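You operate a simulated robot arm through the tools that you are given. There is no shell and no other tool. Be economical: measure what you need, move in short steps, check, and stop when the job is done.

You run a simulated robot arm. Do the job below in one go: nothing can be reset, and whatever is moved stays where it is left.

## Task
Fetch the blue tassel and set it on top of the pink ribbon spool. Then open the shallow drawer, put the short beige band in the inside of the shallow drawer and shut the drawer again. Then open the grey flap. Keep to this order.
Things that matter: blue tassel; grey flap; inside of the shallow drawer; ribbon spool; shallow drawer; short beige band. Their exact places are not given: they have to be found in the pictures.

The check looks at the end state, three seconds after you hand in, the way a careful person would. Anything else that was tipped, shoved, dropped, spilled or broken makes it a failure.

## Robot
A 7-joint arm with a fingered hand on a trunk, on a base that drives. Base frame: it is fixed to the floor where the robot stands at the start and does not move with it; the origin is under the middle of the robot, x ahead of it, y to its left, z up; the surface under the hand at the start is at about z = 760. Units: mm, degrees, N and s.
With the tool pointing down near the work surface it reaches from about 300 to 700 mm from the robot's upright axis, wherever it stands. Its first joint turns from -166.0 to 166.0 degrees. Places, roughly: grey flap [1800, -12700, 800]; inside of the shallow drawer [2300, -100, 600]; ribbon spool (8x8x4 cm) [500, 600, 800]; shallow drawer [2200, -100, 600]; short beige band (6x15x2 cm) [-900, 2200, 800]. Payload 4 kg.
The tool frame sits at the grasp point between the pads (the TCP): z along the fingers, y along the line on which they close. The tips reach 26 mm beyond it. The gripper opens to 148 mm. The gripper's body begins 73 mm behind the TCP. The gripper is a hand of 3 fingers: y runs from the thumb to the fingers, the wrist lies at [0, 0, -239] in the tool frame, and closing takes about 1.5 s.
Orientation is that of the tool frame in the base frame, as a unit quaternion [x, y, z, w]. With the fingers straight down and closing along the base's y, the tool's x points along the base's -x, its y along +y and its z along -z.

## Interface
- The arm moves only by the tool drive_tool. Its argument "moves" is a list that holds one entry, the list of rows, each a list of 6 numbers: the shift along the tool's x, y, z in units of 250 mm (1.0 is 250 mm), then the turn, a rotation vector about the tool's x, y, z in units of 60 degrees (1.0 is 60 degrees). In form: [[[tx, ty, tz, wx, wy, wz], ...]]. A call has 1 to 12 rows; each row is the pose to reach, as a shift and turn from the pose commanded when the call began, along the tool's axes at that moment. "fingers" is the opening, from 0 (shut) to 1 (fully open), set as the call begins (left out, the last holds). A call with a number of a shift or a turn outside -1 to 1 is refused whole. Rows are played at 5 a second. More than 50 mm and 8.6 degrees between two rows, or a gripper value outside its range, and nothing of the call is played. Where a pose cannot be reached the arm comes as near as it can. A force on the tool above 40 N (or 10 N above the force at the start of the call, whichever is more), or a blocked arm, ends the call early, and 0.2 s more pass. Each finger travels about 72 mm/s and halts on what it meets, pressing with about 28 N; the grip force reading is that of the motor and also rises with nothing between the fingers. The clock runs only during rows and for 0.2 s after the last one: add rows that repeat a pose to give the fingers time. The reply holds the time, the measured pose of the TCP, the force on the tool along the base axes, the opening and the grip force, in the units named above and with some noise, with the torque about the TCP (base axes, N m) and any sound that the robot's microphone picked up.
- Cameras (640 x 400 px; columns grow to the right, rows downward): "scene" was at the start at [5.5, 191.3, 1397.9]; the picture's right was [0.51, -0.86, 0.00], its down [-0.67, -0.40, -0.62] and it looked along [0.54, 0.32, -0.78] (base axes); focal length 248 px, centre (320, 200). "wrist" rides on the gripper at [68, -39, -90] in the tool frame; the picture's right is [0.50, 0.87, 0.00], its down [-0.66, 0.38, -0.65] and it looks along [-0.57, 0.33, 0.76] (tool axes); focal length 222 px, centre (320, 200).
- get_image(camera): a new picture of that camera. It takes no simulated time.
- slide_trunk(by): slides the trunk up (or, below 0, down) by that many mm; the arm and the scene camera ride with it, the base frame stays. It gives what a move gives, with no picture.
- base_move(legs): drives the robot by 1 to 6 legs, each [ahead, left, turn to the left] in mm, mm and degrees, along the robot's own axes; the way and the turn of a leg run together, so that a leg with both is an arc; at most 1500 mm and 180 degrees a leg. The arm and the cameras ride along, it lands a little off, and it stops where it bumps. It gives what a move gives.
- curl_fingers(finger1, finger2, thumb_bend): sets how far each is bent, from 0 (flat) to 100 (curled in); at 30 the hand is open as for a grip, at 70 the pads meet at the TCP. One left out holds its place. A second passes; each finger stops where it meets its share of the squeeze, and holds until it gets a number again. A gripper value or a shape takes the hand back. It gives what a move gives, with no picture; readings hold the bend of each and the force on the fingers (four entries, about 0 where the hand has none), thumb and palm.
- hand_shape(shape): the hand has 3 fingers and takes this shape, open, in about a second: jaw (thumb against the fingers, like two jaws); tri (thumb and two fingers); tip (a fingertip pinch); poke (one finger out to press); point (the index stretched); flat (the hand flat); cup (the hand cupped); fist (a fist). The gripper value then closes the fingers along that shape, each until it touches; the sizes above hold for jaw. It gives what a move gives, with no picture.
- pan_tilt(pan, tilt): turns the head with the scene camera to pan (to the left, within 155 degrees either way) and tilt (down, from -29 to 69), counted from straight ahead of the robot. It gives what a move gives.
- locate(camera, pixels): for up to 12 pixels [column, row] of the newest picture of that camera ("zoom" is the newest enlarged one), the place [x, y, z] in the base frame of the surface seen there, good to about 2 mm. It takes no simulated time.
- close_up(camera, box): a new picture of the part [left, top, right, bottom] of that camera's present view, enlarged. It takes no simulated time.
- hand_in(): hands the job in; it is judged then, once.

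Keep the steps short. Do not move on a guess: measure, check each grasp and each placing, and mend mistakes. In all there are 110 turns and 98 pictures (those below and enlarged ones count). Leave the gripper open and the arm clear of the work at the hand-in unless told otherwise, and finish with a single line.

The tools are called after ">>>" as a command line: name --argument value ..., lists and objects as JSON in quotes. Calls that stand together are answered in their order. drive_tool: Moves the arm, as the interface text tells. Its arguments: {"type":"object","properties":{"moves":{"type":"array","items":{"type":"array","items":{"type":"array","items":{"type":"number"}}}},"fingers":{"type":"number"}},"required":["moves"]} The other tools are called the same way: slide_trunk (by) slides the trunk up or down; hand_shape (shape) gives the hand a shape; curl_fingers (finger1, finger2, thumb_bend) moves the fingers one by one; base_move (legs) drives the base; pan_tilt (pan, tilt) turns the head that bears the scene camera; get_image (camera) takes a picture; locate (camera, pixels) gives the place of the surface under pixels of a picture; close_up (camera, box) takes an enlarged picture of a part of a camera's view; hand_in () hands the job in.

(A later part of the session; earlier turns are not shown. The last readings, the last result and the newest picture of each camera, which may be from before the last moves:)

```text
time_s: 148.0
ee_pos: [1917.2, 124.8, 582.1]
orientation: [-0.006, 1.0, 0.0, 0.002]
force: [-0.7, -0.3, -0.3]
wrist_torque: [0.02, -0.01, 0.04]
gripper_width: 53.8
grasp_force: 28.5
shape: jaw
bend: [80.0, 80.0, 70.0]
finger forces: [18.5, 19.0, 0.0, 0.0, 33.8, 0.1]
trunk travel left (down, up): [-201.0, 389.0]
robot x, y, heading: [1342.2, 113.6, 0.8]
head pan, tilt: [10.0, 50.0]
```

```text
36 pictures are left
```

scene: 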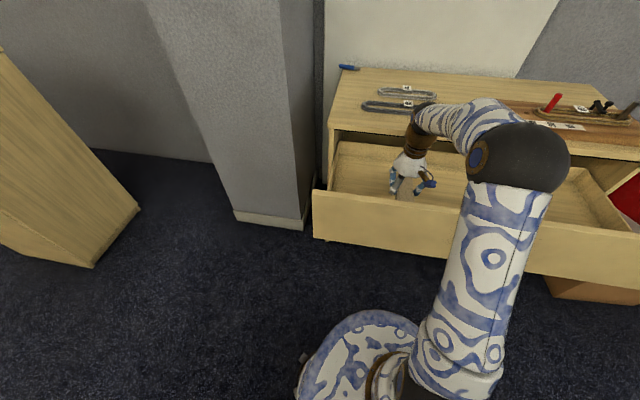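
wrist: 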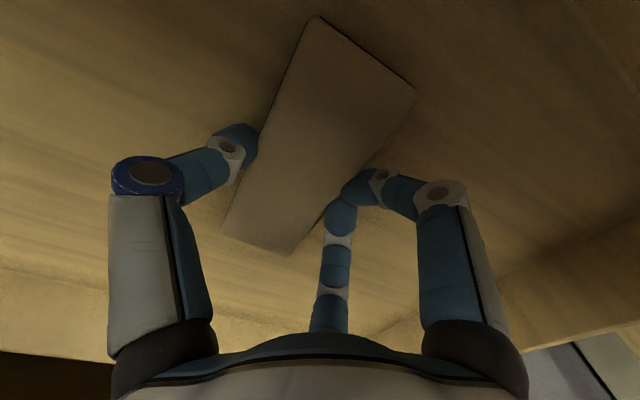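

Nearly touching. Opening the fingers slowly to set it down.

>>> drive_tool --moves '[[[0, 0, 0, 0, 0, 0], [0, 0, 0, 0, 0, 0], [0, 0, 0, 0, 0, 0], [0, 0, 0, 0, 0, 0]]]' --fingers 0.6

>>> drive_tool --moves '[[[0, 0, -0.05, 0, 0, 0], [0, 0, -0.15, 0, 0, 0], [0, 0, -0.3, 0, 0, 0], [0, 0, -0.45, 0, 0, 0], [0, 0, -0.6, 0, 0, 0], [0, 0, -0.75, 0, 0, 0], [0, 0, -0.9, 0, 0, 0], [0, 0, -1.0, 0, 0, 0]]]'

>>> get_image --camera "wrist"

>>> get_image --camera "scene"

```text
time_s: 149.0
ee_pos: [1917.3, 126.4, 582.4]
orientation: [-0.006, 1.0, 0.0, 0.003]
force: [0.5, 0.2, 0.6]
wrist_torque: [0.01, -0.01, 0.03]
gripper_width: 88.3
grasp_force: 0.1
shape: jaw
bend: [32.0, 32.0, 70.0]
finger forces: [0.0, 0.0, 0.0, 0.0, 0.1, 0.0]
trunk travel left (down, up): [-201.0, 389.0]
robot x, y, heading: [1342.7, 116.0, 0.2]
head pan, tilt: [10.0, 50.0]
```

```text
time_s: 150.8
ee_pos: [1916.2, 126.3, 832.9]
orientation: [-0.006, 1.0, 0.0, 0.004]
force: [0.0, 0.8, 0.3]
wrist_torque: [-0.02, -0.02, -0.03]
gripper_width: 88.4
grasp_force: 0.1
shape: jaw
bend: [32.0, 32.0, 70.0]
finger forces: [0.0, 0.1, 0.0, 0.1, 0.0, 0.0]
trunk travel left (down, up): [-201.0, 389.0]
robot x, y, heading: [1341.0, 113.1, 0.5]
head pan, tilt: [10.0, 50.0]
```

```text
35 pictures are left
```

wrist: 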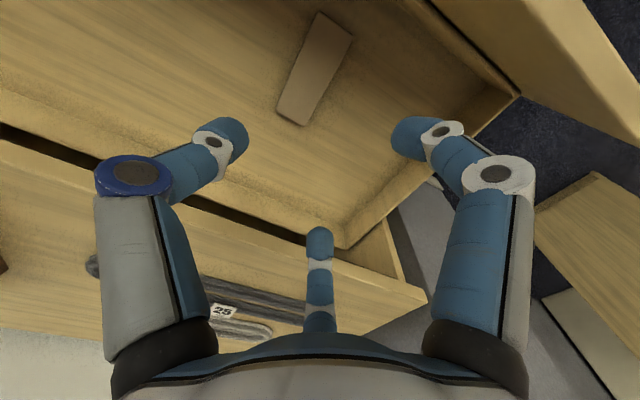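

```text
34 pictures are left
```

scene: 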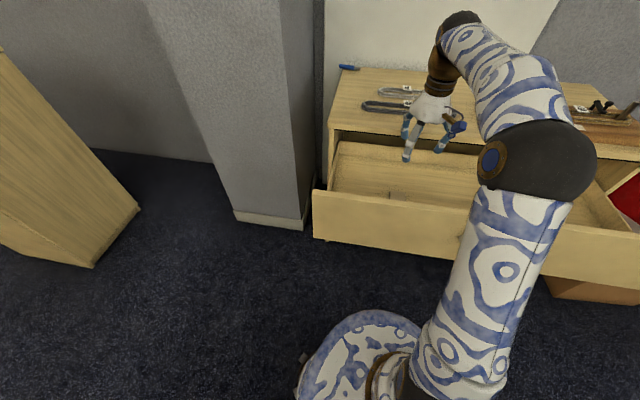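

The band lies flat in the drawer. To shut it I raise the trunk, back off to the drawer's middle, and turn the hand forward with closed fingers.

>>> slide_trunk --by 200

>>> base_move --legs '[[-190, -205, 0]]'

>>> drive_tool --moves '[[[0, 0, 0, -0.0722, -0.0722, 0.0722], [0, 0, 0, -0.1443, -0.1443, 0.1443], [0, 0, 0, -0.2165, -0.2165, 0.2165], [0, 0, 0, -0.2887, -0.2887, 0.2887], [0, 0, 0, -0.3608, -0.3608, 0.3608], [0, 0, 0, -0.433, -0.433, 0.433], [0, 0, 0, -0.5052, -0.5052, 0.5052], [0, 0, 0, -0.5774, -0.5774, 0.5774], [0, 0, 0, -0.5774, -0.5774, 0.5774]]]' --fingers 0

>>> drive_tool --moves '[[[0, 0, 0, -0.0722, -0.0722, 0.0722], [0, 0, 0, -0.1443, -0.1443, 0.1443], [0, 0, 0, -0.2165, -0.2165, 0.2165], [0, 0, 0, -0.2887, -0.2887, 0.2887], [0, 0, 0, -0.3608, -0.3608, 0.3608], [0, 0, 0, -0.433, -0.433, 0.433], [0, 0, 0, -0.5052, -0.5052, 0.5052], [0, 0, 0, -0.5774, -0.5774, 0.5774], [0, 0, 0, -0.5774, -0.5774, 0.5774]]]'

>>> get_image --camera "scene"

```text
time_s: 153.0
ee_pos: [1916.1, 125.6, 1033.2]
orientation: [-0.006, 1.0, 0.0, 0.003]
force: [-0.7, 0.0, -0.3]
wrist_torque: [0.0, 0.0, -0.01]
gripper_width: 88.2
grasp_force: 0.0
shape: jaw
bend: [32.0, 32.0, 70.0]
finger forces: [0.0, 0.0, 0.0, 0.0, 0.0, 0.0]
trunk travel left (down, up): [-401.0, 189.0]
robot x, y, heading: [1342.8, 114.4, 0.4]
head pan, tilt: [10.0, 50.0]
```

```text
time_s: 154.9
ee_pos: [1728.1, -83.4, 1032.6]
orientation: [-0.005, 1.0, 0.001, 0.004]
force: [0.2, 0.8, -0.8]
wrist_torque: [-0.02, -0.02, 0.0]
gripper_width: 88.5
grasp_force: 0.0
shape: jaw
bend: [32.0, 32.0, 70.0]
finger forces: [0.0, 0.1, 0.1, 0.0, 0.0, 0.0]
trunk travel left (down, up): [-401.0, 189.0]
robot x, y, heading: [1153.5, -100.7, 0.4]
head pan, tilt: [10.0, 50.0]
```

```text
time_s: 156.9
ee_pos: [1727.1, -83.9, 1032.7]
orientation: [0.285, 0.866, 0.291, 0.29]
force: [0.3, 0.5, -0.2]
wrist_torque: [0.0, -0.03, -0.03]
gripper_width: 0.0
grasp_force: 28.0
shape: jaw
bend: [70.0, 70.0, 70.0]
finger forces: [0.1, 0.0, 0.0, 0.0, 0.0, 0.0]
trunk travel left (down, up): [-401.0, 189.0]
robot x, y, heading: [1153.7, -96.6, 0.5]
head pan, tilt: [10.0, 50.0]
```

```text
time_s: 158.9
ee_pos: [1726.1, -108.4, 1018.7]
orientation: [0.484, 0.546, 0.497, 0.47]
force: [0.5, -0.6, -0.4]
wrist_torque: [0.02, -0.02, -0.01]
gripper_width: 0.0
grasp_force: 27.3
shape: jaw
bend: [70.0, 70.0, 70.0]
finger forces: [0.1, 0.1, 0.0, 0.1, 0.1, 0.1]
out of reach, approached as far as the arm can: row 7, 8, 9
trunk travel left (down, up): [-401.0, 189.0]
robot x, y, heading: [1151.0, -92.7, 0.5]
head pan, tilt: [10.0, 50.0]
```

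```text
33 pictures are left
```

scene: 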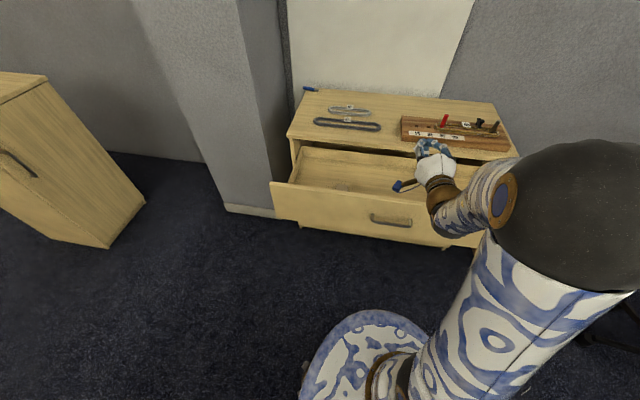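

Hand is forward enough. Backing 40 mm, lowering the trunk to push height (z≈705, above the handle bar).

>>> base_move --legs '[[-40, 0, 0]]'

>>> slide_trunk --by -312

>>> get_image --camera "scene"

>>> get_image --camera "wrist"

```text
time_s: 159.8
ee_pos: [1684.5, -109.1, 1019.3]
orientation: [0.483, 0.547, 0.496, 0.47]
force: [0.5, -0.5, 0.2]
wrist_torque: [0.01, -0.01, 0.0]
gripper_width: 0.0
grasp_force: 28.1
shape: jaw
bend: [70.0, 70.0, 70.0]
finger forces: [0.0, 0.0, 0.1, 0.1, 0.1, 0.0]
trunk travel left (down, up): [-401.0, 189.0]
robot x, y, heading: [1114.7, -91.9, 0.5]
head pan, tilt: [10.0, 50.0]
```

```text
time_s: 162.9
ee_pos: [1685.2, -108.8, 707.5]
orientation: [0.484, 0.547, 0.496, 0.469]
force: [0.3, -0.4, 0.2]
wrist_torque: [-0.01, -0.02, 0.0]
gripper_width: 0.2
grasp_force: 27.7
shape: jaw
bend: [70.0, 70.0, 70.0]
finger forces: [0.0, 0.0, 0.1, 0.0, 0.0, 0.0]
trunk travel left (down, up): [-89.0, 501.0]
robot x, y, heading: [1115.1, -93.2, 0.6]
head pan, tilt: [10.0, 50.0]
```

```text
32 pictures are left
```

scene: 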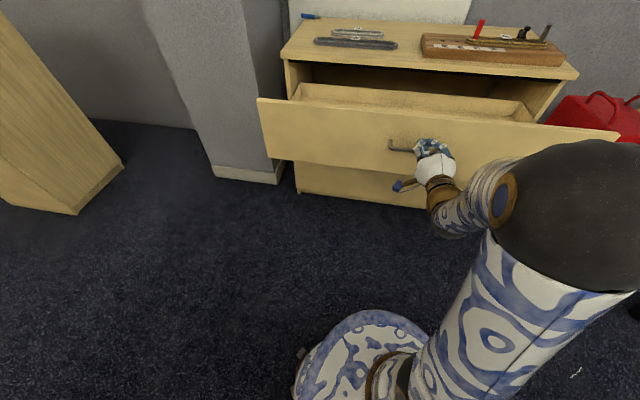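

```text
31 pictures are left
```

wrist: 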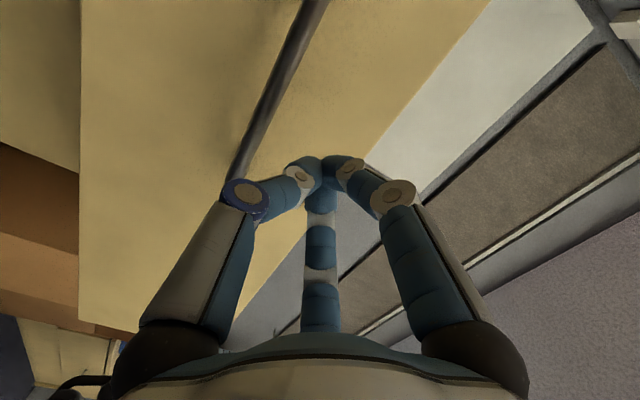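

Raising 8 mm for clearance over the bar, then driving ahead in two legs to push the drawer shut.

>>> slide_trunk --by 8

>>> base_move --legs '[[200, 0, 0]]'

>>> get_image --camera "scene"

```text
time_s: 163.5
ee_pos: [1685.2, -109.0, 715.4]
orientation: [0.484, 0.546, 0.496, 0.47]
force: [-0.5, 0.7, 0.2]
wrist_torque: [0.03, 0.06, -0.02]
gripper_width: 0.0
grasp_force: 28.2
shape: jaw
bend: [70.0, 70.0, 70.0]
finger forces: [0.0, 0.1, 0.0, 0.0, 0.0, 0.0]
trunk travel left (down, up): [-97.0, 493.0]
robot x, y, heading: [1112.9, -97.8, 0.6]
head pan, tilt: [10.0, 50.0]
```

```text
time_s: 165.1
ee_pos: [1885.3, -106.4, 715.8]
orientation: [0.484, 0.547, 0.496, 0.47]
force: [0.2, 0.1, -0.3]
wrist_torque: [0.03, -0.02, -0.01]
gripper_width: 0.0
grasp_force: 28.1
shape: jaw
bend: [70.0, 70.0, 70.0]
finger forces: [0.0, 0.0, 0.0, 0.0, 0.1, 0.1]
trunk travel left (down, up): [-97.0, 493.0]
robot x, y, heading: [1314.8, -94.5, 0.6]
head pan, tilt: [10.0, 50.0]
```

```text
30 pictures are left
```

scene: 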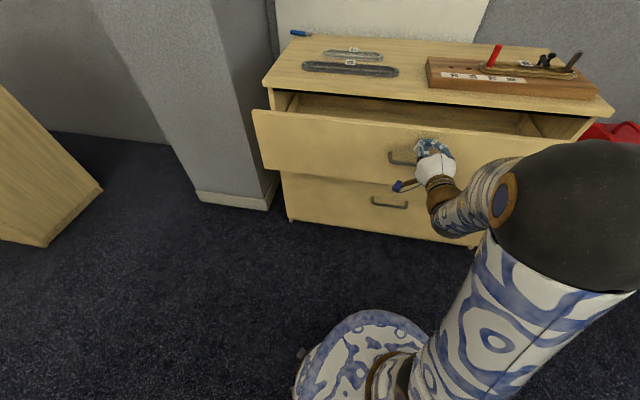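

It slides in nicely. Pushing on by 128 mm, then a little more.

>>> base_move --legs '[[128, 0, 0]]'

>>> base_move --legs '[[15, 0, 0]]'

>>> get_image --camera "scene"

```text
time_s: 166.4
ee_pos: [2016.0, -105.2, 715.5]
orientation: [0.483, 0.547, 0.497, 0.469]
force: [0.3, -0.4, 1.0]
wrist_torque: [0.02, 0.03, 0.0]
gripper_width: 0.0
grasp_force: 28.0
shape: jaw
bend: [70.0, 70.0, 70.0]
finger forces: [0.0, 0.0, 0.0, 0.1, 0.0, 0.0]
trunk travel left (down, up): [-97.0, 493.0]
robot x, y, heading: [1443.5, -92.0, 0.7]
head pan, tilt: [10.0, 50.0]
```

```text
time_s: 167.2
ee_pos: [2020.3, -103.5, 716.1]
orientation: [0.483, 0.547, 0.497, 0.47]
force: [-12.1, -0.7, 4.9]
wrist_torque: [0.05, -0.15, 0.03]
gripper_width: 0.1
grasp_force: 28.2
shape: jaw
bend: [70.0, 70.0, 70.0]
finger forces: [0.0, 0.0, 0.0, 0.0, 0.0, 0.1]
trunk travel left (down, up): [-97.0, 493.0]
robot x, y, heading: [1449.5, -93.1, 0.6]
head pan, tilt: [10.0, 50.0]
stopped in leg 1: the force on the tool passed its limit at 58 N (the readings are from after the stop); the commanded pose is now the measured one
```

```text
29 pictures are left
```

scene: 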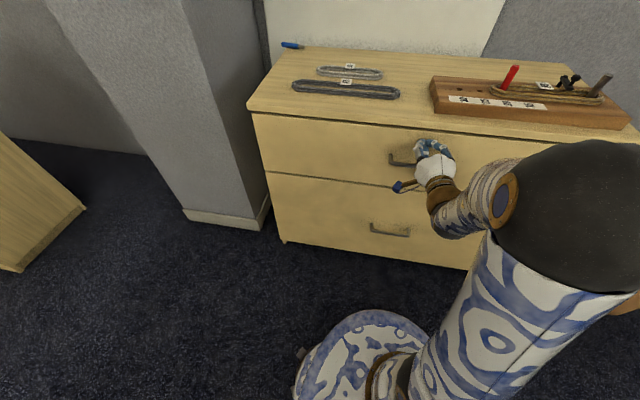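

Force stop at the end, so the drawer is against its stop. Verifying the front face is flush (was x≈2048 when closed).

>>> locate --camera "scene" --pixels '[[300, 150], [350, 150], [380, 145], [330, 210], [300, 125], [520, 150]]'

>>> base_move --legs '[[-150, 0, 0]]'

>>> slide_trunk --by 303

>>> pan_tilt --pan -70 --tilt 15

>>> get_image --camera "scene"

```text
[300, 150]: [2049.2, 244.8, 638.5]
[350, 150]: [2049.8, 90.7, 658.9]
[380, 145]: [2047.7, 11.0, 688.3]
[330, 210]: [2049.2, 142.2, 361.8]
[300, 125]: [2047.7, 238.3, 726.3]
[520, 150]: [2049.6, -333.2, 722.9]
```

```text
time_s: 168.5
ee_pos: [1870.0, -107.5, 714.7]
orientation: [0.484, 0.546, 0.496, 0.47]
force: [-0.5, -0.7, 0.0]
wrist_torque: [-0.02, -0.02, 0.05]
gripper_width: 0.1
grasp_force: 28.0
shape: jaw
bend: [70.0, 70.0, 70.0]
finger forces: [0.0, 0.0, 0.0, 0.1, 0.0, 0.1]
trunk travel left (down, up): [-97.0, 493.0]
robot x, y, heading: [1304.3, -90.8, 0.7]
head pan, tilt: [10.0, 50.0]
```

```text
time_s: 171.6
ee_pos: [1870.4, -106.5, 1018.5]
orientation: [0.484, 0.546, 0.497, 0.469]
force: [-0.5, 0.3, 0.1]
wrist_torque: [-0.02, -0.02, -0.01]
gripper_width: 0.0
grasp_force: 28.0
shape: jaw
bend: [70.0, 70.0, 70.0]
finger forces: [0.0, 0.1, 0.1, 0.0, 0.1, 0.1]
trunk travel left (down, up): [-400.0, 190.0]
robot x, y, heading: [1298.9, -94.8, 0.5]
head pan, tilt: [10.0, 50.0]
```

```text
time_s: 173.1
ee_pos: [1870.1, -106.3, 1017.0]
orientation: [0.484, 0.547, 0.496, 0.47]
force: [-0.6, 0.9, -0.1]
wrist_torque: [0.0, -0.01, 0.01]
gripper_width: 0.1
grasp_force: 27.5
shape: jaw
bend: [70.0, 70.0, 70.0]
finger forces: [0.0, 0.1, 0.0, 0.1, 0.1, 0.0]
trunk travel left (down, up): [-400.0, 190.0]
robot x, y, heading: [1298.7, -96.3, 0.2]
head pan, tilt: [-70.0, 15.0]
```

```text
28 pictures are left
```

scene: 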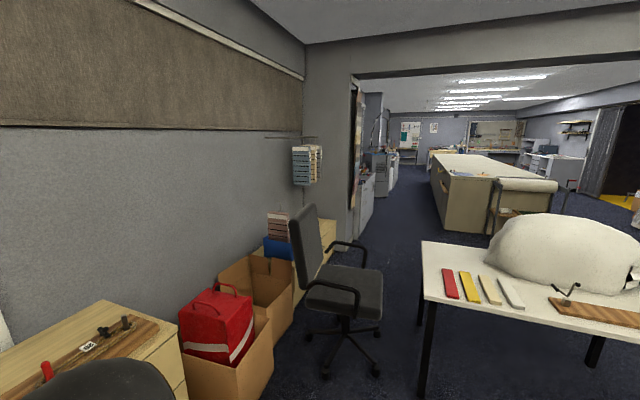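

Drawer front is flush (x≈2049). Next the grey flap, about 12.6 m along -y. Measuring the passage past the chair and the white table.

>>> locate --camera "scene" --pixels '[[380, 345], [375, 375], [380, 290], [422, 250], [415, 398], [352, 236], [372, 205], [398, 178], [432, 182], [465, 232], [490, 225], [400, 215]]'

>>> close_up --camera "scene" --box '[340, 90, 600, 252]'

```text
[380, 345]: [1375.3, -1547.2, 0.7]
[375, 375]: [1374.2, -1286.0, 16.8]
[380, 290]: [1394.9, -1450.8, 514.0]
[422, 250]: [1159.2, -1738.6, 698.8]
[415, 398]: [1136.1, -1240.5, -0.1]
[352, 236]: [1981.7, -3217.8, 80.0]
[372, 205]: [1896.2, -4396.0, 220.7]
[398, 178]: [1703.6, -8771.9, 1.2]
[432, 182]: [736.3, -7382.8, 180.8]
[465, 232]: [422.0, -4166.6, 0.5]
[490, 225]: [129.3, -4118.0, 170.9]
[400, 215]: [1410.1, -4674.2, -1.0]
```

```text
2.46 times, centred on (470, 171) of scene
```

zoom: 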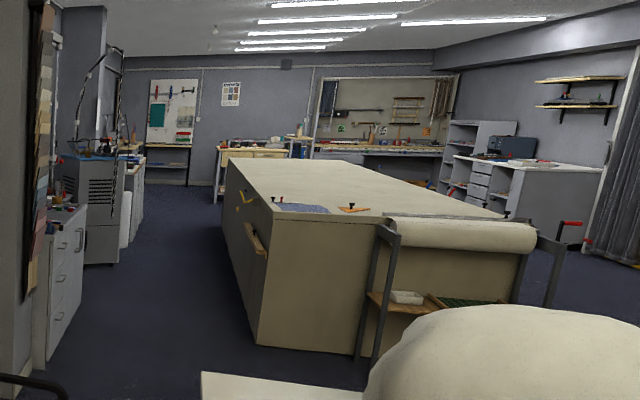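

The gap between the chair and the white table is only ~220 mm, too narrow. Looking further right for a route around the table.

>>> pan_tilt --pan -110 --tilt 25

>>> get_image --camera "scene"

```text
time_s: 174.2
ee_pos: [1869.7, -106.2, 1017.7]
orientation: [0.483, 0.547, 0.496, 0.47]
force: [-0.3, 0.3, 0.5]
wrist_torque: [-0.03, 0.0, 0.03]
gripper_width: 0.0
grasp_force: 27.8
shape: jaw
bend: [70.0, 70.0, 70.0]
finger forces: [0.0, 0.0, 0.0, 0.0, 0.0, 0.0]
trunk travel left (down, up): [-400.0, 190.0]
robot x, y, heading: [1304.8, -97.0, 0.6]
head pan, tilt: [-110.0, 25.0]
```

```text
26 pictures are left
```

scene: 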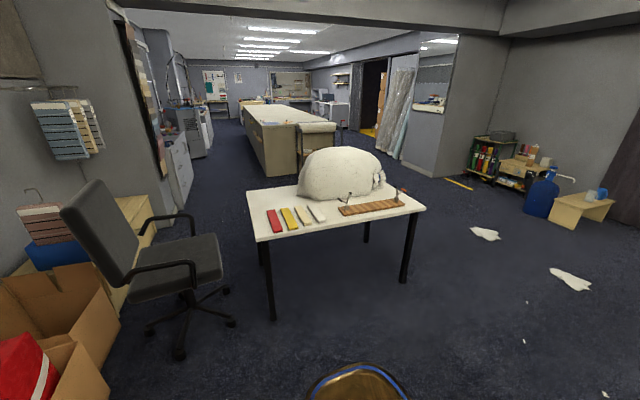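

>>> locate --camera "scene" --pixels '[[258, 240], [424, 208], [248, 190], [404, 280], [272, 318], [234, 320], [432, 176], [295, 175], [270, 172], [485, 230], [330, 170], [190, 200]]'

```text
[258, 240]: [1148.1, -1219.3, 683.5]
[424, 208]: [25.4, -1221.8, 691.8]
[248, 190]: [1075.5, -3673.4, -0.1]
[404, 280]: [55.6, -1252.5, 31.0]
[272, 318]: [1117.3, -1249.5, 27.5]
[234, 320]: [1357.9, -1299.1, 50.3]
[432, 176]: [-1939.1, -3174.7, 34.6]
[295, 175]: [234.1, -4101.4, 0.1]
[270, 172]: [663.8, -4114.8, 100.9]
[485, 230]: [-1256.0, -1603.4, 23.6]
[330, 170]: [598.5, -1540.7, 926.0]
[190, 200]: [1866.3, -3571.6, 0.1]
```

Table spans x 25–1150 (y≈-1220 to -1750). I'll pass on its west side (x≈-550), then come back to the corridor at x≈1300. First the six legs to the west side.

>>> base_move --legs '[[0, -205, 0], [0, 0, -90.5], [0, -1500, 0], [0, -350, 0], [1500, 0, 0], [1100, 0, 0]]'

>>> pan_tilt --pan 20 --tilt 20

>>> get_image --camera "scene"

```text
time_s: 200.8
ee_pos: [-575.7, -3444.6, 1017.6]
orientation: [0.73, 0.04, 0.015, 0.682]
force: [0.0, -0.1, -0.2]
wrist_torque: [0.02, 0.0, 0.0]
gripper_width: 0.0
grasp_force: 28.3
shape: jaw
bend: [70.0, 70.0, 70.0]
finger forces: [0.1, 0.0, 0.0, 0.0, 0.1, 0.0]
trunk travel left (down, up): [-400.0, 190.0]
robot x, y, heading: [-556.9, -2876.2, -90.3]
head pan, tilt: [-110.0, 25.0]
```

```text
time_s: 202.9
ee_pos: [-574.9, -3446.6, 1018.9]
orientation: [0.729, 0.039, 0.015, 0.684]
force: [0.5, 0.1, 0.2]
wrist_torque: [0.0, -0.01, -0.01]
gripper_width: 0.0
grasp_force: 28.4
shape: jaw
bend: [70.0, 70.0, 70.0]
finger forces: [0.0, 0.0, 0.0, 0.0, 0.0, 0.1]
trunk travel left (down, up): [-400.0, 190.0]
robot x, y, heading: [-556.2, -2880.0, -90.3]
head pan, tilt: [20.0, 20.0]
```

```text
25 pictures are left
```

scene: 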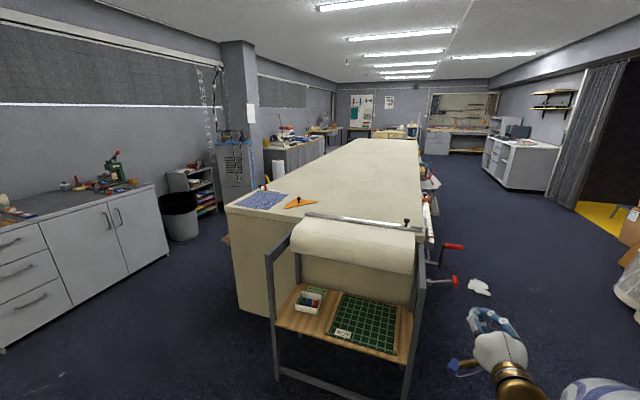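

Looking for the grey flap in the far-left area of this view.

>>> close_up --camera "scene" --box '[290, 75, 450, 175]'

>>> locate --camera "scene" --pixels '[[361, 110], [350, 138], [320, 135], [385, 135], [290, 165], [265, 160], [180, 215], [420, 150], [478, 288], [462, 247], [457, 280], [430, 190]]'

```text
4.00 times, centred on (370, 125) of scene
```

zoom: 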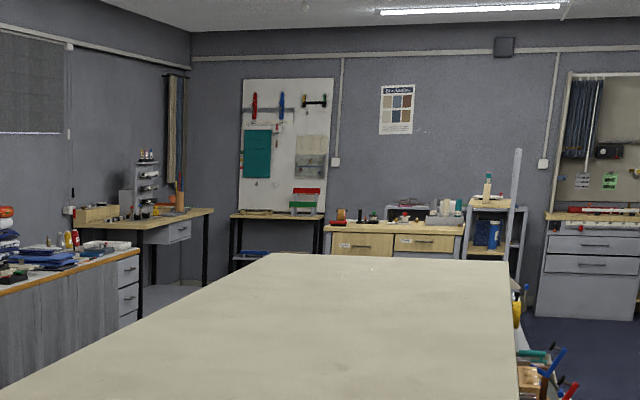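

```text
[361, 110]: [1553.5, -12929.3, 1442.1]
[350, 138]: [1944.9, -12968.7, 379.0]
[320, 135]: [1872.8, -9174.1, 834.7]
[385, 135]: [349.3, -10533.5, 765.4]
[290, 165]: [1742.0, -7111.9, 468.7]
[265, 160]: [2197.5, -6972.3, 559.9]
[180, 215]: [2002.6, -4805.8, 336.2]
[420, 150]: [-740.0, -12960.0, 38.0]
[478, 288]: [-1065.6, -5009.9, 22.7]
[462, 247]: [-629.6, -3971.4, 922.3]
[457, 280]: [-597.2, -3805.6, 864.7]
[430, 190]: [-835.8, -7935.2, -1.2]
```

The target lies near the far wall's desk around x≈1800. Driving into the corridor at x≈1240 and down along it.

>>> base_move --legs '[[0, 1500, 0], [0, 300, 0], [1500, 0, 0], [1500, 0, 0], [1000, 0, 0]]'

>>> pan_tilt --pan 12 --tilt 15

>>> get_image --camera "scene"

```text
time_s: 230.7
ee_pos: [1259.5, -7431.3, 1018.7]
orientation: [0.729, 0.045, 0.018, 0.683]
force: [-0.1, 0.1, 0.5]
wrist_torque: [-0.03, -0.04, 0.01]
gripper_width: 0.0
grasp_force: 27.8
shape: jaw
bend: [70.0, 70.0, 70.0]
finger forces: [0.0, 0.1, 0.0, 0.0, 0.0, 0.1]
trunk travel left (down, up): [-400.0, 190.0]
robot x, y, heading: [1271.6, -6860.8, -89.6]
head pan, tilt: [20.0, 20.0]
```

```text
time_s: 231.4
ee_pos: [1260.6, -7431.7, 1018.8]
orientation: [0.728, 0.045, 0.018, 0.684]
force: [-0.4, -0.1, -0.7]
wrist_torque: [0.0, -0.04, -0.03]
gripper_width: 0.1
grasp_force: 28.4
shape: jaw
bend: [70.0, 70.0, 70.0]
finger forces: [0.0, 0.1, 0.1, 0.1, 0.1, 0.0]
trunk travel left (down, up): [-400.0, 190.0]
robot x, y, heading: [1274.1, -6857.6, -89.4]
head pan, tilt: [12.0, 15.0]
```

```text
23 pictures are left
```

scene: 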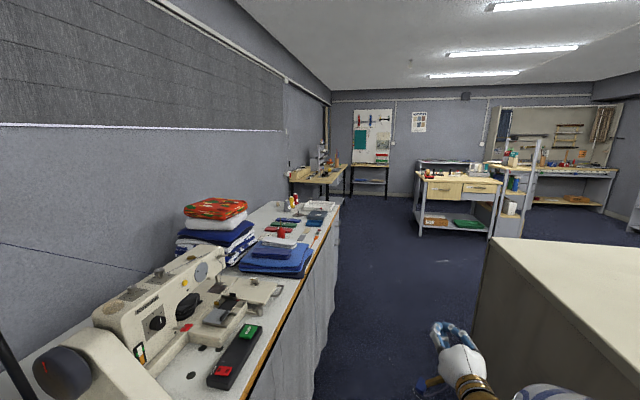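

>>> locate --camera "scene" --pixels '[[355, 195], [385, 200], [345, 195], [322, 185], [416, 215], [420, 190], [338, 210], [300, 300], [480, 300], [371, 162]]'

>>> close_up --camera "scene" --box '[280, 100, 440, 200]'

```text
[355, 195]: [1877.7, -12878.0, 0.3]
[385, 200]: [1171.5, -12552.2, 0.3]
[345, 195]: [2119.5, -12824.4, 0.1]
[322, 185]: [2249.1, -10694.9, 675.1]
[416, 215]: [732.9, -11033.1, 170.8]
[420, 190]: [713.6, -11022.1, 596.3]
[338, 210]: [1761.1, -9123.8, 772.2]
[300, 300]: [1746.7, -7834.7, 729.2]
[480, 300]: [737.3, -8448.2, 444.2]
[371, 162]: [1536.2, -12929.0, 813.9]
```

```text
4.00 times, centred on (360, 150) of scene
```

zoom: 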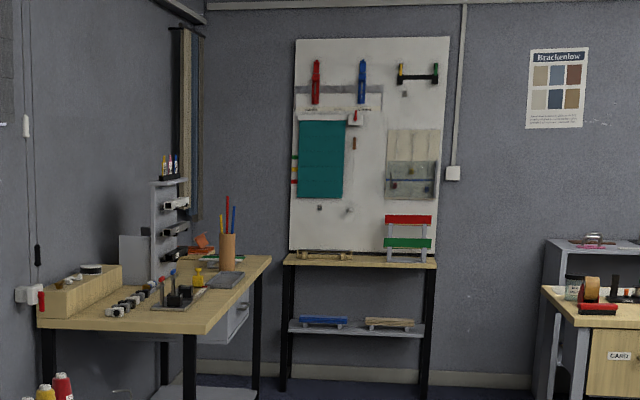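

Driving on 4.2 m to get near the far desk.

>>> base_move --legs '[[1500, 0, 0], [1500, 0, 0], [1200, 0, 0]]'

>>> pan_tilt --pan 30 --tilt 25

>>> get_image --camera "scene"

```text
time_s: 251.5
ee_pos: [1314.3, -11624.1, 1017.8]
orientation: [0.729, 0.046, 0.02, 0.683]
force: [0.5, -1.3, 0.1]
wrist_torque: [0.0, 0.01, 0.01]
gripper_width: 0.0
grasp_force: 27.9
shape: jaw
bend: [70.0, 70.0, 70.0]
finger forces: [0.0, 0.1, 0.0, 0.0, 0.0, 0.0]
trunk travel left (down, up): [-400.0, 190.0]
robot x, y, heading: [1321.2, -11055.1, -89.2]
head pan, tilt: [12.0, 15.0]
```

```text
time_s: 252.3
ee_pos: [1314.1, -11624.5, 1017.2]
orientation: [0.729, 0.046, 0.021, 0.683]
force: [0.4, -0.3, 0.4]
wrist_torque: [-0.01, -0.01, 0.0]
gripper_width: 0.1
grasp_force: 28.1
shape: jaw
bend: [70.0, 70.0, 70.0]
finger forces: [0.0, 0.0, 0.1, 0.0, 0.0, 0.1]
trunk travel left (down, up): [-400.0, 190.0]
robot x, y, heading: [1325.3, -11056.6, -89.1]
head pan, tilt: [30.0, 25.0]
```

```text
21 pictures are left
```

scene: 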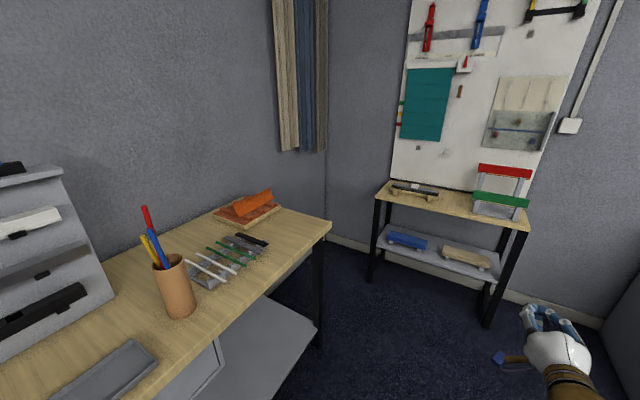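

On the narrow shelf by the far wall there's a grey item at (412,190). Enlarging and measuring it.

>>> close_up --camera "scene" --box '[360, 150, 552, 270]'

>>> locate --camera "scene" --pixels '[[393, 187], [412, 189], [437, 193], [412, 196], [380, 195], [525, 220], [505, 172], [500, 198], [328, 230], [405, 240]]'

```text
3.33 times, centred on (456, 210) of scene
```

zoom: 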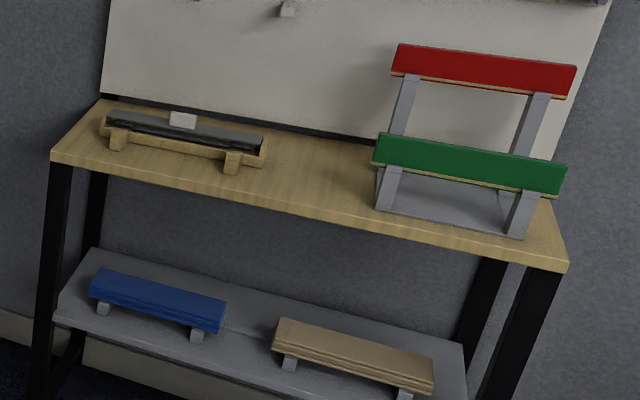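

```text
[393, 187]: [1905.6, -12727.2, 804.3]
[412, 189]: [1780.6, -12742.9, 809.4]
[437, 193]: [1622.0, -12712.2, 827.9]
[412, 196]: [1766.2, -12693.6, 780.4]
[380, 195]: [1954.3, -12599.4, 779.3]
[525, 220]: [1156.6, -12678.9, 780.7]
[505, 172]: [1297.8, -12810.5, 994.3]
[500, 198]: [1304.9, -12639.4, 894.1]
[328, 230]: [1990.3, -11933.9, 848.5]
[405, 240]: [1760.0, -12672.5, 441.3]
```

The grey item on a wooden stand (x≈1620–1905, y≈-12740, z≈809) is likely the flap. Checking the near desk's edge before moving closer.

>>> locate --camera "scene" --pixels '[[200, 345], [260, 288], [130, 395], [312, 330], [222, 380]]'

>>> locate --camera "zoom" --pixels '[[108, 113], [185, 120], [262, 135], [105, 128], [265, 155], [190, 145], [230, 165], [118, 140], [185, 137], [140, 118], [240, 140], [170, 100]]'

```text
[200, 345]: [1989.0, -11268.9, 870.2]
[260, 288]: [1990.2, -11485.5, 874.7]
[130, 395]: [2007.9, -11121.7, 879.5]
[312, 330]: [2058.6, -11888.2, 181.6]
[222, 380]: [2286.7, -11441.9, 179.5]
```

```text
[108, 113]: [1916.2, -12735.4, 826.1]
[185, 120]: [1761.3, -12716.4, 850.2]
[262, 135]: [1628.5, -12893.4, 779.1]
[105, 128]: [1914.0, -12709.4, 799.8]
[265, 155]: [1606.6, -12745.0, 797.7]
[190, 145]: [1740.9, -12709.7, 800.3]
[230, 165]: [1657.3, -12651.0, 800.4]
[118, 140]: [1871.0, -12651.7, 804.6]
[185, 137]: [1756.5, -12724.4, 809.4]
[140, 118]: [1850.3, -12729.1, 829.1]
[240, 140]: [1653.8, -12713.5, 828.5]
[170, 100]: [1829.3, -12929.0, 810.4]
```

Desk edge is at x≥1990, so there's room. Moving left 290 and ahead 830 for a closer look.

>>> base_move --legs '[[830, 290, -0.8]]'

>>> pan_tilt --pan 12 --tilt 38

>>> get_image --camera "scene"

```text
time_s: 257.0
ee_pos: [1604.0, -12449.2, 1019.1]
orientation: [0.73, 0.041, 0.016, 0.683]
force: [-0.2, 0.0, 0.6]
wrist_torque: [-0.01, 0.0, 0.0]
gripper_width: 0.0
grasp_force: 28.0
shape: jaw
bend: [70.0, 70.0, 70.0]
finger forces: [0.0, 0.0, 0.0, 0.0, 0.0, 0.0]
trunk travel left (down, up): [-400.0, 190.0]
robot x, y, heading: [1620.2, -11882.0, -90.0]
head pan, tilt: [30.0, 25.0]
```

```text
time_s: 257.8
ee_pos: [1602.5, -12448.6, 1018.1]
orientation: [0.729, 0.04, 0.016, 0.683]
force: [0.5, -0.2, 0.1]
wrist_torque: [0.01, -0.01, -0.01]
gripper_width: 0.0
grasp_force: 27.6
shape: jaw
bend: [70.0, 70.0, 70.0]
finger forces: [0.1, 0.1, 0.0, 0.0, 0.0, 0.0]
trunk travel left (down, up): [-400.0, 190.0]
robot x, y, heading: [1621.1, -11881.5, -89.9]
head pan, tilt: [12.0, 38.0]
```

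```text
19 pictures are left
```

scene: 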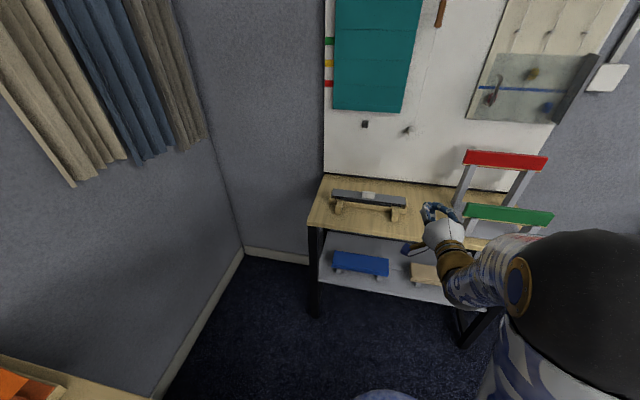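

>>> close_up --camera "scene" --box '[320, 170, 424, 235]'

```text
6.15 times, centred on (372, 202) of scene
```

zoom: 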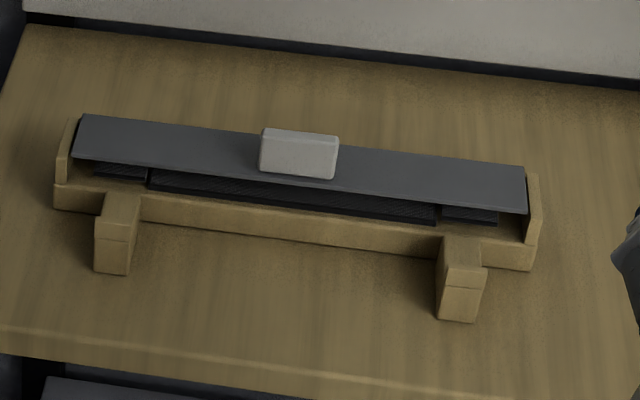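

A tray with a grey flap across it and a light tab in the middle. Measuring its geometry to find the hinge.

>>> locate --camera "zoom" --pixels '[[90, 120], [80, 152], [515, 170], [520, 206], [268, 132], [333, 138], [264, 170], [330, 175], [298, 150], [200, 135], [195, 168], [300, 218]]'

>>> locate --camera "zoom" --pixels '[[64, 150], [535, 215], [300, 196], [120, 172], [200, 120], [400, 150], [60, 200], [120, 205], [115, 255], [533, 262], [298, 130], [400, 190]]'

```text
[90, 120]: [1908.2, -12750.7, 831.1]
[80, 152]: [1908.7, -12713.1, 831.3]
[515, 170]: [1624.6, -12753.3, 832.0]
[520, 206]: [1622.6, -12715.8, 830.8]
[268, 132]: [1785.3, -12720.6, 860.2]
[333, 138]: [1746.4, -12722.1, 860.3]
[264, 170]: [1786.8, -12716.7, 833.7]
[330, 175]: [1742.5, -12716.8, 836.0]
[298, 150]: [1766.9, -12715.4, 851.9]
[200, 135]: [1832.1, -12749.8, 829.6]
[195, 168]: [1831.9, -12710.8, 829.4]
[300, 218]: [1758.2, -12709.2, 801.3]
```

```text
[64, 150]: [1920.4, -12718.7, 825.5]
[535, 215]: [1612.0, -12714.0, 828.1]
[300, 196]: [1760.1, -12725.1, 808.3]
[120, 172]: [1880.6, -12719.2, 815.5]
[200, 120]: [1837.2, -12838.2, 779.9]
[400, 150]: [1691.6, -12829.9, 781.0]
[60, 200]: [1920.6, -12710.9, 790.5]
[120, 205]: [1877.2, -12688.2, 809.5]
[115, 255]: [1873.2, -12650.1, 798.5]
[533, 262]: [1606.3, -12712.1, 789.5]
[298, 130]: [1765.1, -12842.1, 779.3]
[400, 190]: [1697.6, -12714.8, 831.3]
```

The flap is a horizontal plate at z≈831, y -12752…-12710, with an upright tab at its front edge (x 1744–1787, z up to 860), so the hinge is at the back. I'll bring the closed fingertips in front of the tab's top.

>>> base_move --legs '[[175, 160, 0]]'

>>> slide_trunk --by -156

>>> get_image --camera "wrist"

>>> get_image --camera "scene"

```text
time_s: 259.6
ee_pos: [1763.6, -12625.0, 1018.6]
orientation: [0.729, 0.041, 0.016, 0.683]
force: [0.4, -0.3, -0.1]
wrist_torque: [0.01, 0.01, -0.02]
gripper_width: 0.0
grasp_force: 27.7
shape: jaw
bend: [70.0, 70.0, 70.0]
finger forces: [0.0, 0.0, 0.0, 0.1, 0.0, 0.0]
trunk travel left (down, up): [-400.0, 190.0]
robot x, y, heading: [1782.9, -12057.4, -90.0]
head pan, tilt: [12.0, 38.0]
```

```text
time_s: 261.4
ee_pos: [1762.0, -12626.0, 861.9]
orientation: [0.729, 0.041, 0.016, 0.683]
force: [0.3, 0.0, -0.4]
wrist_torque: [0.01, -0.01, 0.02]
gripper_width: 0.3
grasp_force: 28.6
shape: jaw
bend: [70.0, 70.0, 70.0]
finger forces: [0.1, 0.0, 0.0, 0.0, 0.0, 0.1]
trunk travel left (down, up): [-244.0, 346.0]
robot x, y, heading: [1780.2, -12056.5, -90.0]
head pan, tilt: [12.0, 38.0]
```

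```text
17 pictures are left
```

wrist: 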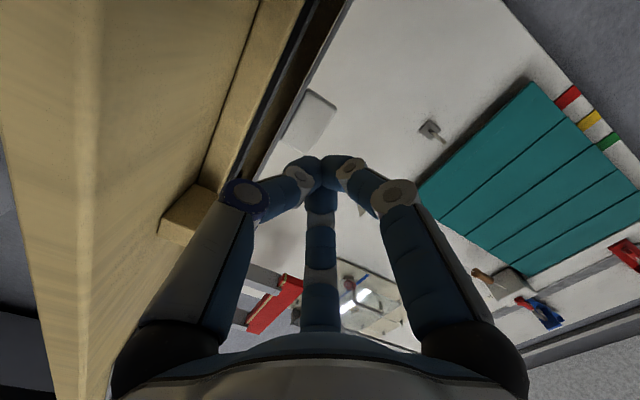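

```text
16 pictures are left
```

scene: 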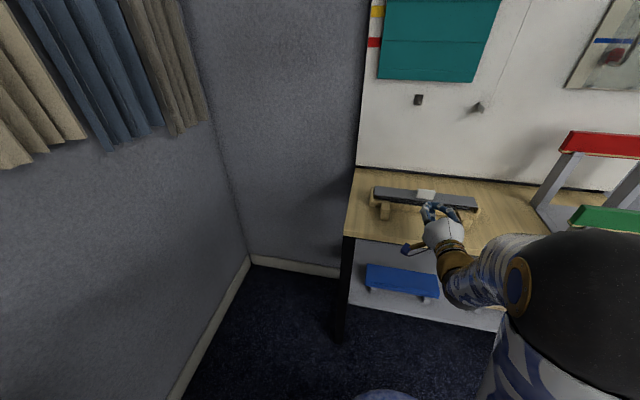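

Fingertips are level with the tab, 64 mm in front of it. Advancing to the tab and pushing its top back and up along the opening arc.

>>> drive_tool --moves '[[[0, 0.008, 0.12, 0, 0, 0], [0, 0.015, 0.22, 0, 0, 0], [0, 0.0177, 0.256, 0, 0, 0], [0, 0.036, 0.27, 0, 0, 0], [0, 0.0556, 0.284, 0, 0, 0], [0, 0.07, 0.302, 0, 0, 0], [0, 0.084, 0.32, 0, 0, 0], [0, 0.084, 0.32, 0, 0, 0]]]'

>>> close_up --camera "scene" --box '[350, 165, 494, 255]'

```text
time_s: 263.2
ee_pos: [1771.5, -12706.0, 878.7]
orientation: [0.729, 0.042, 0.016, 0.683]
force: [0.0, 1.2, 1.2]
wrist_torque: [0.01, 0.02, 0.01]
gripper_width: 0.1
grasp_force: 28.3
shape: jaw
bend: [70.0, 70.0, 70.0]
finger forces: [0.0, 0.1, 0.1, 0.0, 0.1, 0.1]
trunk travel left (down, up): [-244.0, 346.0]
robot x, y, heading: [1783.6, -12052.8, -90.1]
head pan, tilt: [12.0, 38.0]
```

```text
4.44 times, centred on (422, 210) of scene
```

zoom: 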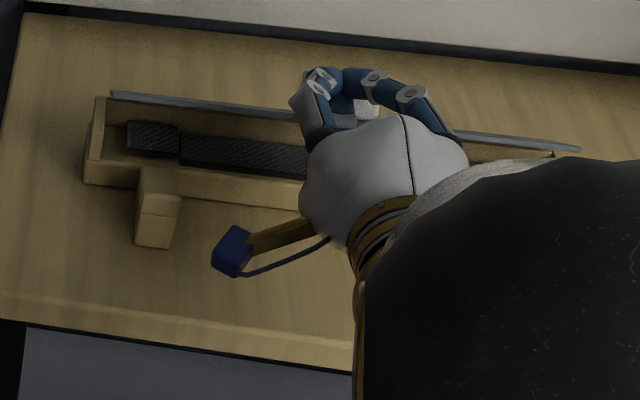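

The flap has swung up; I see it edge-on at (150,97) in the enlarged picture. Measuring its present angle.

>>> locate --camera "zoom" --pixels '[[150, 97], [150, 100], [200, 104], [250, 111], [520, 138], [560, 148], [367, 108], [360, 100], [375, 115], [150, 115]]'

```text
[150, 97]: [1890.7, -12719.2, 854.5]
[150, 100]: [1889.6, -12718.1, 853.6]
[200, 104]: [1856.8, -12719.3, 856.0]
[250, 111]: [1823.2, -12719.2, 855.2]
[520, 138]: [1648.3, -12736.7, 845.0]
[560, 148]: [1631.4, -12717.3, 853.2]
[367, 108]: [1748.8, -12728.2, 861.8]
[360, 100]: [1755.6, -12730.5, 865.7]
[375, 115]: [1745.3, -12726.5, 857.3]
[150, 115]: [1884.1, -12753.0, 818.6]
```

Now about 35° open with very little force. Pushing on to about 55°, then backing off to see whether it stays.

>>> drive_tool --moves '[[[0, 0.012, 0.028, 0, 0, 0], [0, 0.028, 0.056, 0, 0, 0], [0, 0.034, 0.075, 0, 0, 0], [0, 0.034, 0.075, 0, 0, 0]]]'

>>> close_up --camera "scene" --box '[350, 165, 494, 255]'

```text
time_s: 264.2
ee_pos: [1771.0, -12724.6, 886.2]
orientation: [0.728, 0.042, 0.016, 0.684]
force: [-2.1, 6.7, 12.6]
wrist_torque: [-0.05, -0.01, -0.02]
gripper_width: 0.1
grasp_force: 27.8
shape: jaw
bend: [70.0, 70.0, 70.0]
finger forces: [0.1, 0.1, 0.0, 0.0, 0.1, 0.0]
trunk travel left (down, up): [-244.0, 346.0]
robot x, y, heading: [1778.7, -12054.0, -90.0]
head pan, tilt: [12.0, 38.0]
```

```text
4.44 times, centred on (422, 210) of scene
```

zoom: 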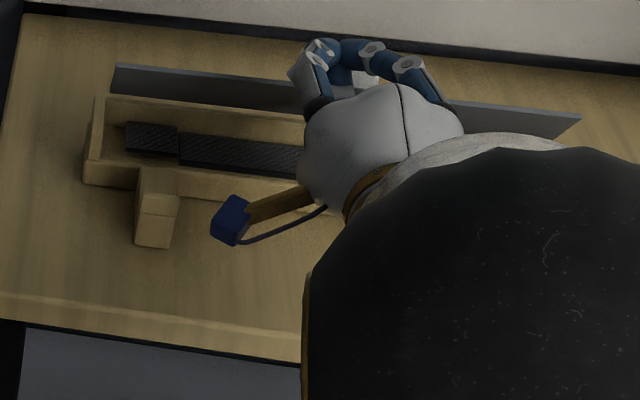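

It opened further (I see its underside); some contact force. Measuring the edge, then withdrawing slightly upward and out.

>>> locate --camera "zoom" --pixels '[[150, 68], [200, 73], [200, 95], [560, 118], [500, 125], [367, 78]]'

>>> drive_tool --moves '[[[0, 0.03, -0.01, 0, 0, 0], [0, 0.03, -0.1, 0, 0, 0], [0, 0.03, -0.25, 0, 0, 0], [0, 0.03, -0.35, 0, 0, 0], [0, 0.03, -0.35, 0, 0, 0]]]'

>>> close_up --camera "scene" --box '[350, 165, 494, 255]'

```text
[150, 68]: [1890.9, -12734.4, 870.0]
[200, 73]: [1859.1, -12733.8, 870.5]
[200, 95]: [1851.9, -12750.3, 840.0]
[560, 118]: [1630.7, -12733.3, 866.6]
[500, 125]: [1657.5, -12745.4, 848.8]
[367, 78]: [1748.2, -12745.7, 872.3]
```

```text
time_s: 265.4
ee_pos: [1765.3, -12638.4, 897.8]
orientation: [0.729, 0.042, 0.016, 0.683]
force: [0.2, 0.8, -0.2]
wrist_torque: [0.02, 0.02, 0.0]
gripper_width: 0.0
grasp_force: 28.3
shape: jaw
bend: [70.0, 70.0, 70.0]
finger forces: [0.0, 0.0, 0.1, 0.1, 0.1, 0.0]
trunk travel left (down, up): [-244.0, 346.0]
robot x, y, heading: [1780.3, -12054.9, -90.0]
head pan, tilt: [12.0, 38.0]
```

```text
4.44 times, centred on (422, 210) of scene
```

zoom: 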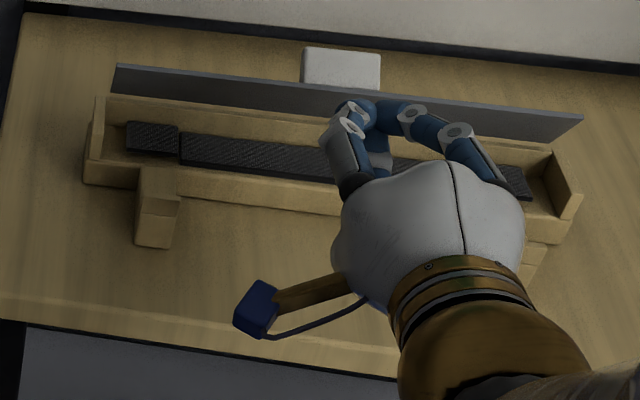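

It stays at about 64°. Now I drive 30 mm closer, lower the tips to z≈853 below the plate's edge, and push its underside back past upright.

>>> base_move --legs '[[30, 0, 0]]'

>>> drive_tool --moves '[[[0, -0.09, 0, 0, 0, 0], [0, -0.172, 0, 0, 0, 0], [0, -0.166, 0.09, 0, 0, 0], [0, -0.162, 0.15, 0, 0, 0], [0, -0.159, 0.19, 0, 0, 0], [0, -0.156, 0.225, 0, 0, 0], [0, -0.154, 0.256, 0, 0, 0], [0, -0.154, 0.256, 0, 0, 0]]]'

>>> close_up --camera "scene" --box '[350, 165, 494, 255]'

```text
time_s: 266.2
ee_pos: [1764.4, -12669.1, 900.4]
orientation: [0.729, 0.042, 0.016, 0.683]
force: [-0.8, 0.0, -0.6]
wrist_torque: [0.0, 0.0, -0.04]
gripper_width: 0.1
grasp_force: 28.2
shape: jaw
bend: [70.0, 70.0, 70.0]
finger forces: [0.0, 0.0, 0.0, 0.1, 0.0, 0.0]
trunk travel left (down, up): [-244.0, 346.0]
robot x, y, heading: [1780.8, -12085.8, -89.9]
head pan, tilt: [12.0, 38.0]
```

```text
time_s: 268.0
ee_pos: [1768.4, -12729.2, 855.9]
orientation: [0.729, 0.042, 0.017, 0.683]
force: [0.2, 0.3, -0.1]
wrist_torque: [-0.01, -0.04, -0.01]
gripper_width: 0.0
grasp_force: 27.9
shape: jaw
bend: [70.0, 70.0, 70.0]
finger forces: [0.0, 0.1, 0.0, 0.0, 0.0, 0.1]
trunk travel left (down, up): [-244.0, 346.0]
robot x, y, heading: [1779.4, -12084.5, -90.1]
head pan, tilt: [12.0, 38.0]
```

```text
4.44 times, centred on (422, 210) of scene
```

zoom: 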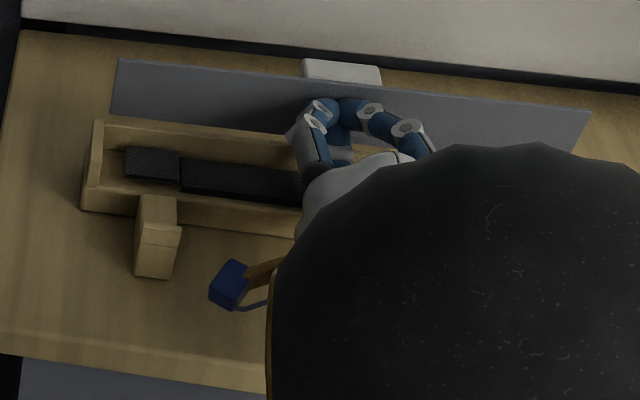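

The plate is now about upright. Measuring it and pushing a further 20 mm, until it stops.

>>> locate --camera "zoom" --pixels '[[160, 66], [160, 110], [240, 75], [240, 118], [560, 112]]'

>>> drive_tool --moves '[[[0, 0.003, 0.03, 0, 0, 0], [0, 0.005, 0.06, 0, 0, 0], [0, 0.007, 0.09, 0, 0, 0], [0, 0.007, 0.09, 0, 0, 0]]]'

>>> close_up --camera "scene" --box '[350, 165, 494, 255]'

```text
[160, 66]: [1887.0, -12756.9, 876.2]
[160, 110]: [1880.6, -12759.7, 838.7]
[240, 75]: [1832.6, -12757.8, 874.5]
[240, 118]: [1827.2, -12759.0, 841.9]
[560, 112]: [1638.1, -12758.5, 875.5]
```

```text
time_s: 269.0
ee_pos: [1770.0, -12750.7, 857.4]
orientation: [0.728, 0.041, 0.016, 0.684]
force: [-1.2, 18.6, 5.2]
wrist_torque: [-0.05, -0.01, -0.05]
gripper_width: 0.1
grasp_force: 28.3
shape: jaw
bend: [70.0, 70.0, 70.0]
finger forces: [0.0, 0.0, 0.1, 0.0, 0.0, 0.0]
trunk travel left (down, up): [-244.0, 346.0]
robot x, y, heading: [1780.0, -12085.5, -89.9]
head pan, tilt: [12.0, 38.0]
```

```text
4.44 times, centred on (422, 210) of scene
```

zoom: 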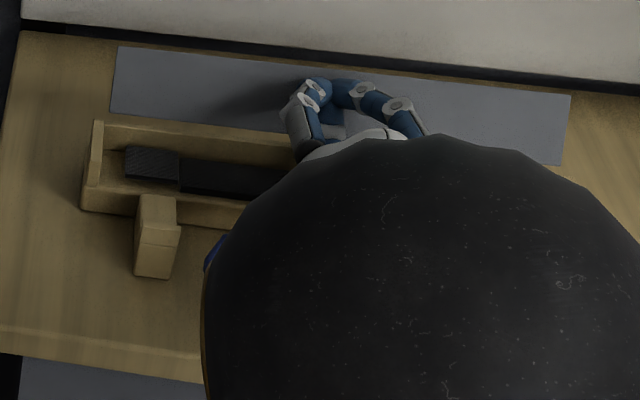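

The flap is well past upright and at its stop (18 N). Withdrawing the hand straight out and up, then checking.

>>> drive_tool --moves '[[[0, 0, -0.1, 0, 0, 0], [0, 0.01, -0.25, 0, 0, 0], [0, 0.02, -0.4, 0, 0, 0], [0, 0.1, -0.45, 0, 0, 0]]]'

>>> slide_trunk --by 150

>>> base_move --legs '[[-350, 0, 0]]'

>>> get_image --camera "scene"

```text
time_s: 270.0
ee_pos: [1763.9, -12642.2, 887.8]
orientation: [0.73, 0.042, 0.015, 0.682]
force: [0.3, -0.5, 0.0]
wrist_torque: [-0.03, 0.0, -0.02]
gripper_width: 0.0
grasp_force: 27.8
shape: jaw
bend: [70.0, 70.0, 70.0]
finger forces: [0.0, 0.0, 0.0, 0.0, 0.0, 0.1]
trunk travel left (down, up): [-244.0, 346.0]
robot x, y, heading: [1781.3, -12087.8, -90.0]
head pan, tilt: [12.0, 38.0]
```

```text
time_s: 271.8
ee_pos: [1763.1, -12641.6, 1038.4]
orientation: [0.729, 0.042, 0.016, 0.684]
force: [-0.3, 0.0, -0.5]
wrist_torque: [-0.02, 0.0, -0.04]
gripper_width: 0.2
grasp_force: 28.1
shape: jaw
bend: [70.0, 70.0, 70.0]
finger forces: [0.0, 0.0, 0.1, 0.0, 0.0, 0.0]
trunk travel left (down, up): [-394.0, 196.0]
robot x, y, heading: [1781.2, -12084.9, -90.0]
head pan, tilt: [12.0, 38.0]
```

```text
time_s: 274.0
ee_pos: [1757.7, -12289.8, 1038.7]
orientation: [0.729, 0.039, 0.015, 0.683]
force: [0.7, -1.0, 0.4]
wrist_torque: [0.02, -0.02, -0.01]
gripper_width: 0.0
grasp_force: 28.4
shape: jaw
bend: [70.0, 70.0, 70.0]
finger forces: [0.0, 0.1, 0.0, 0.0, 0.0, 0.0]
trunk travel left (down, up): [-394.0, 196.0]
robot x, y, heading: [1780.4, -11730.0, -90.2]
head pan, tilt: [12.0, 38.0]
```

```text
10 pictures are left
```

scene: 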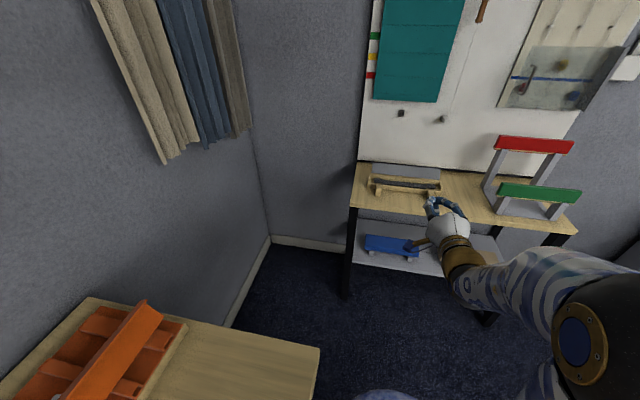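

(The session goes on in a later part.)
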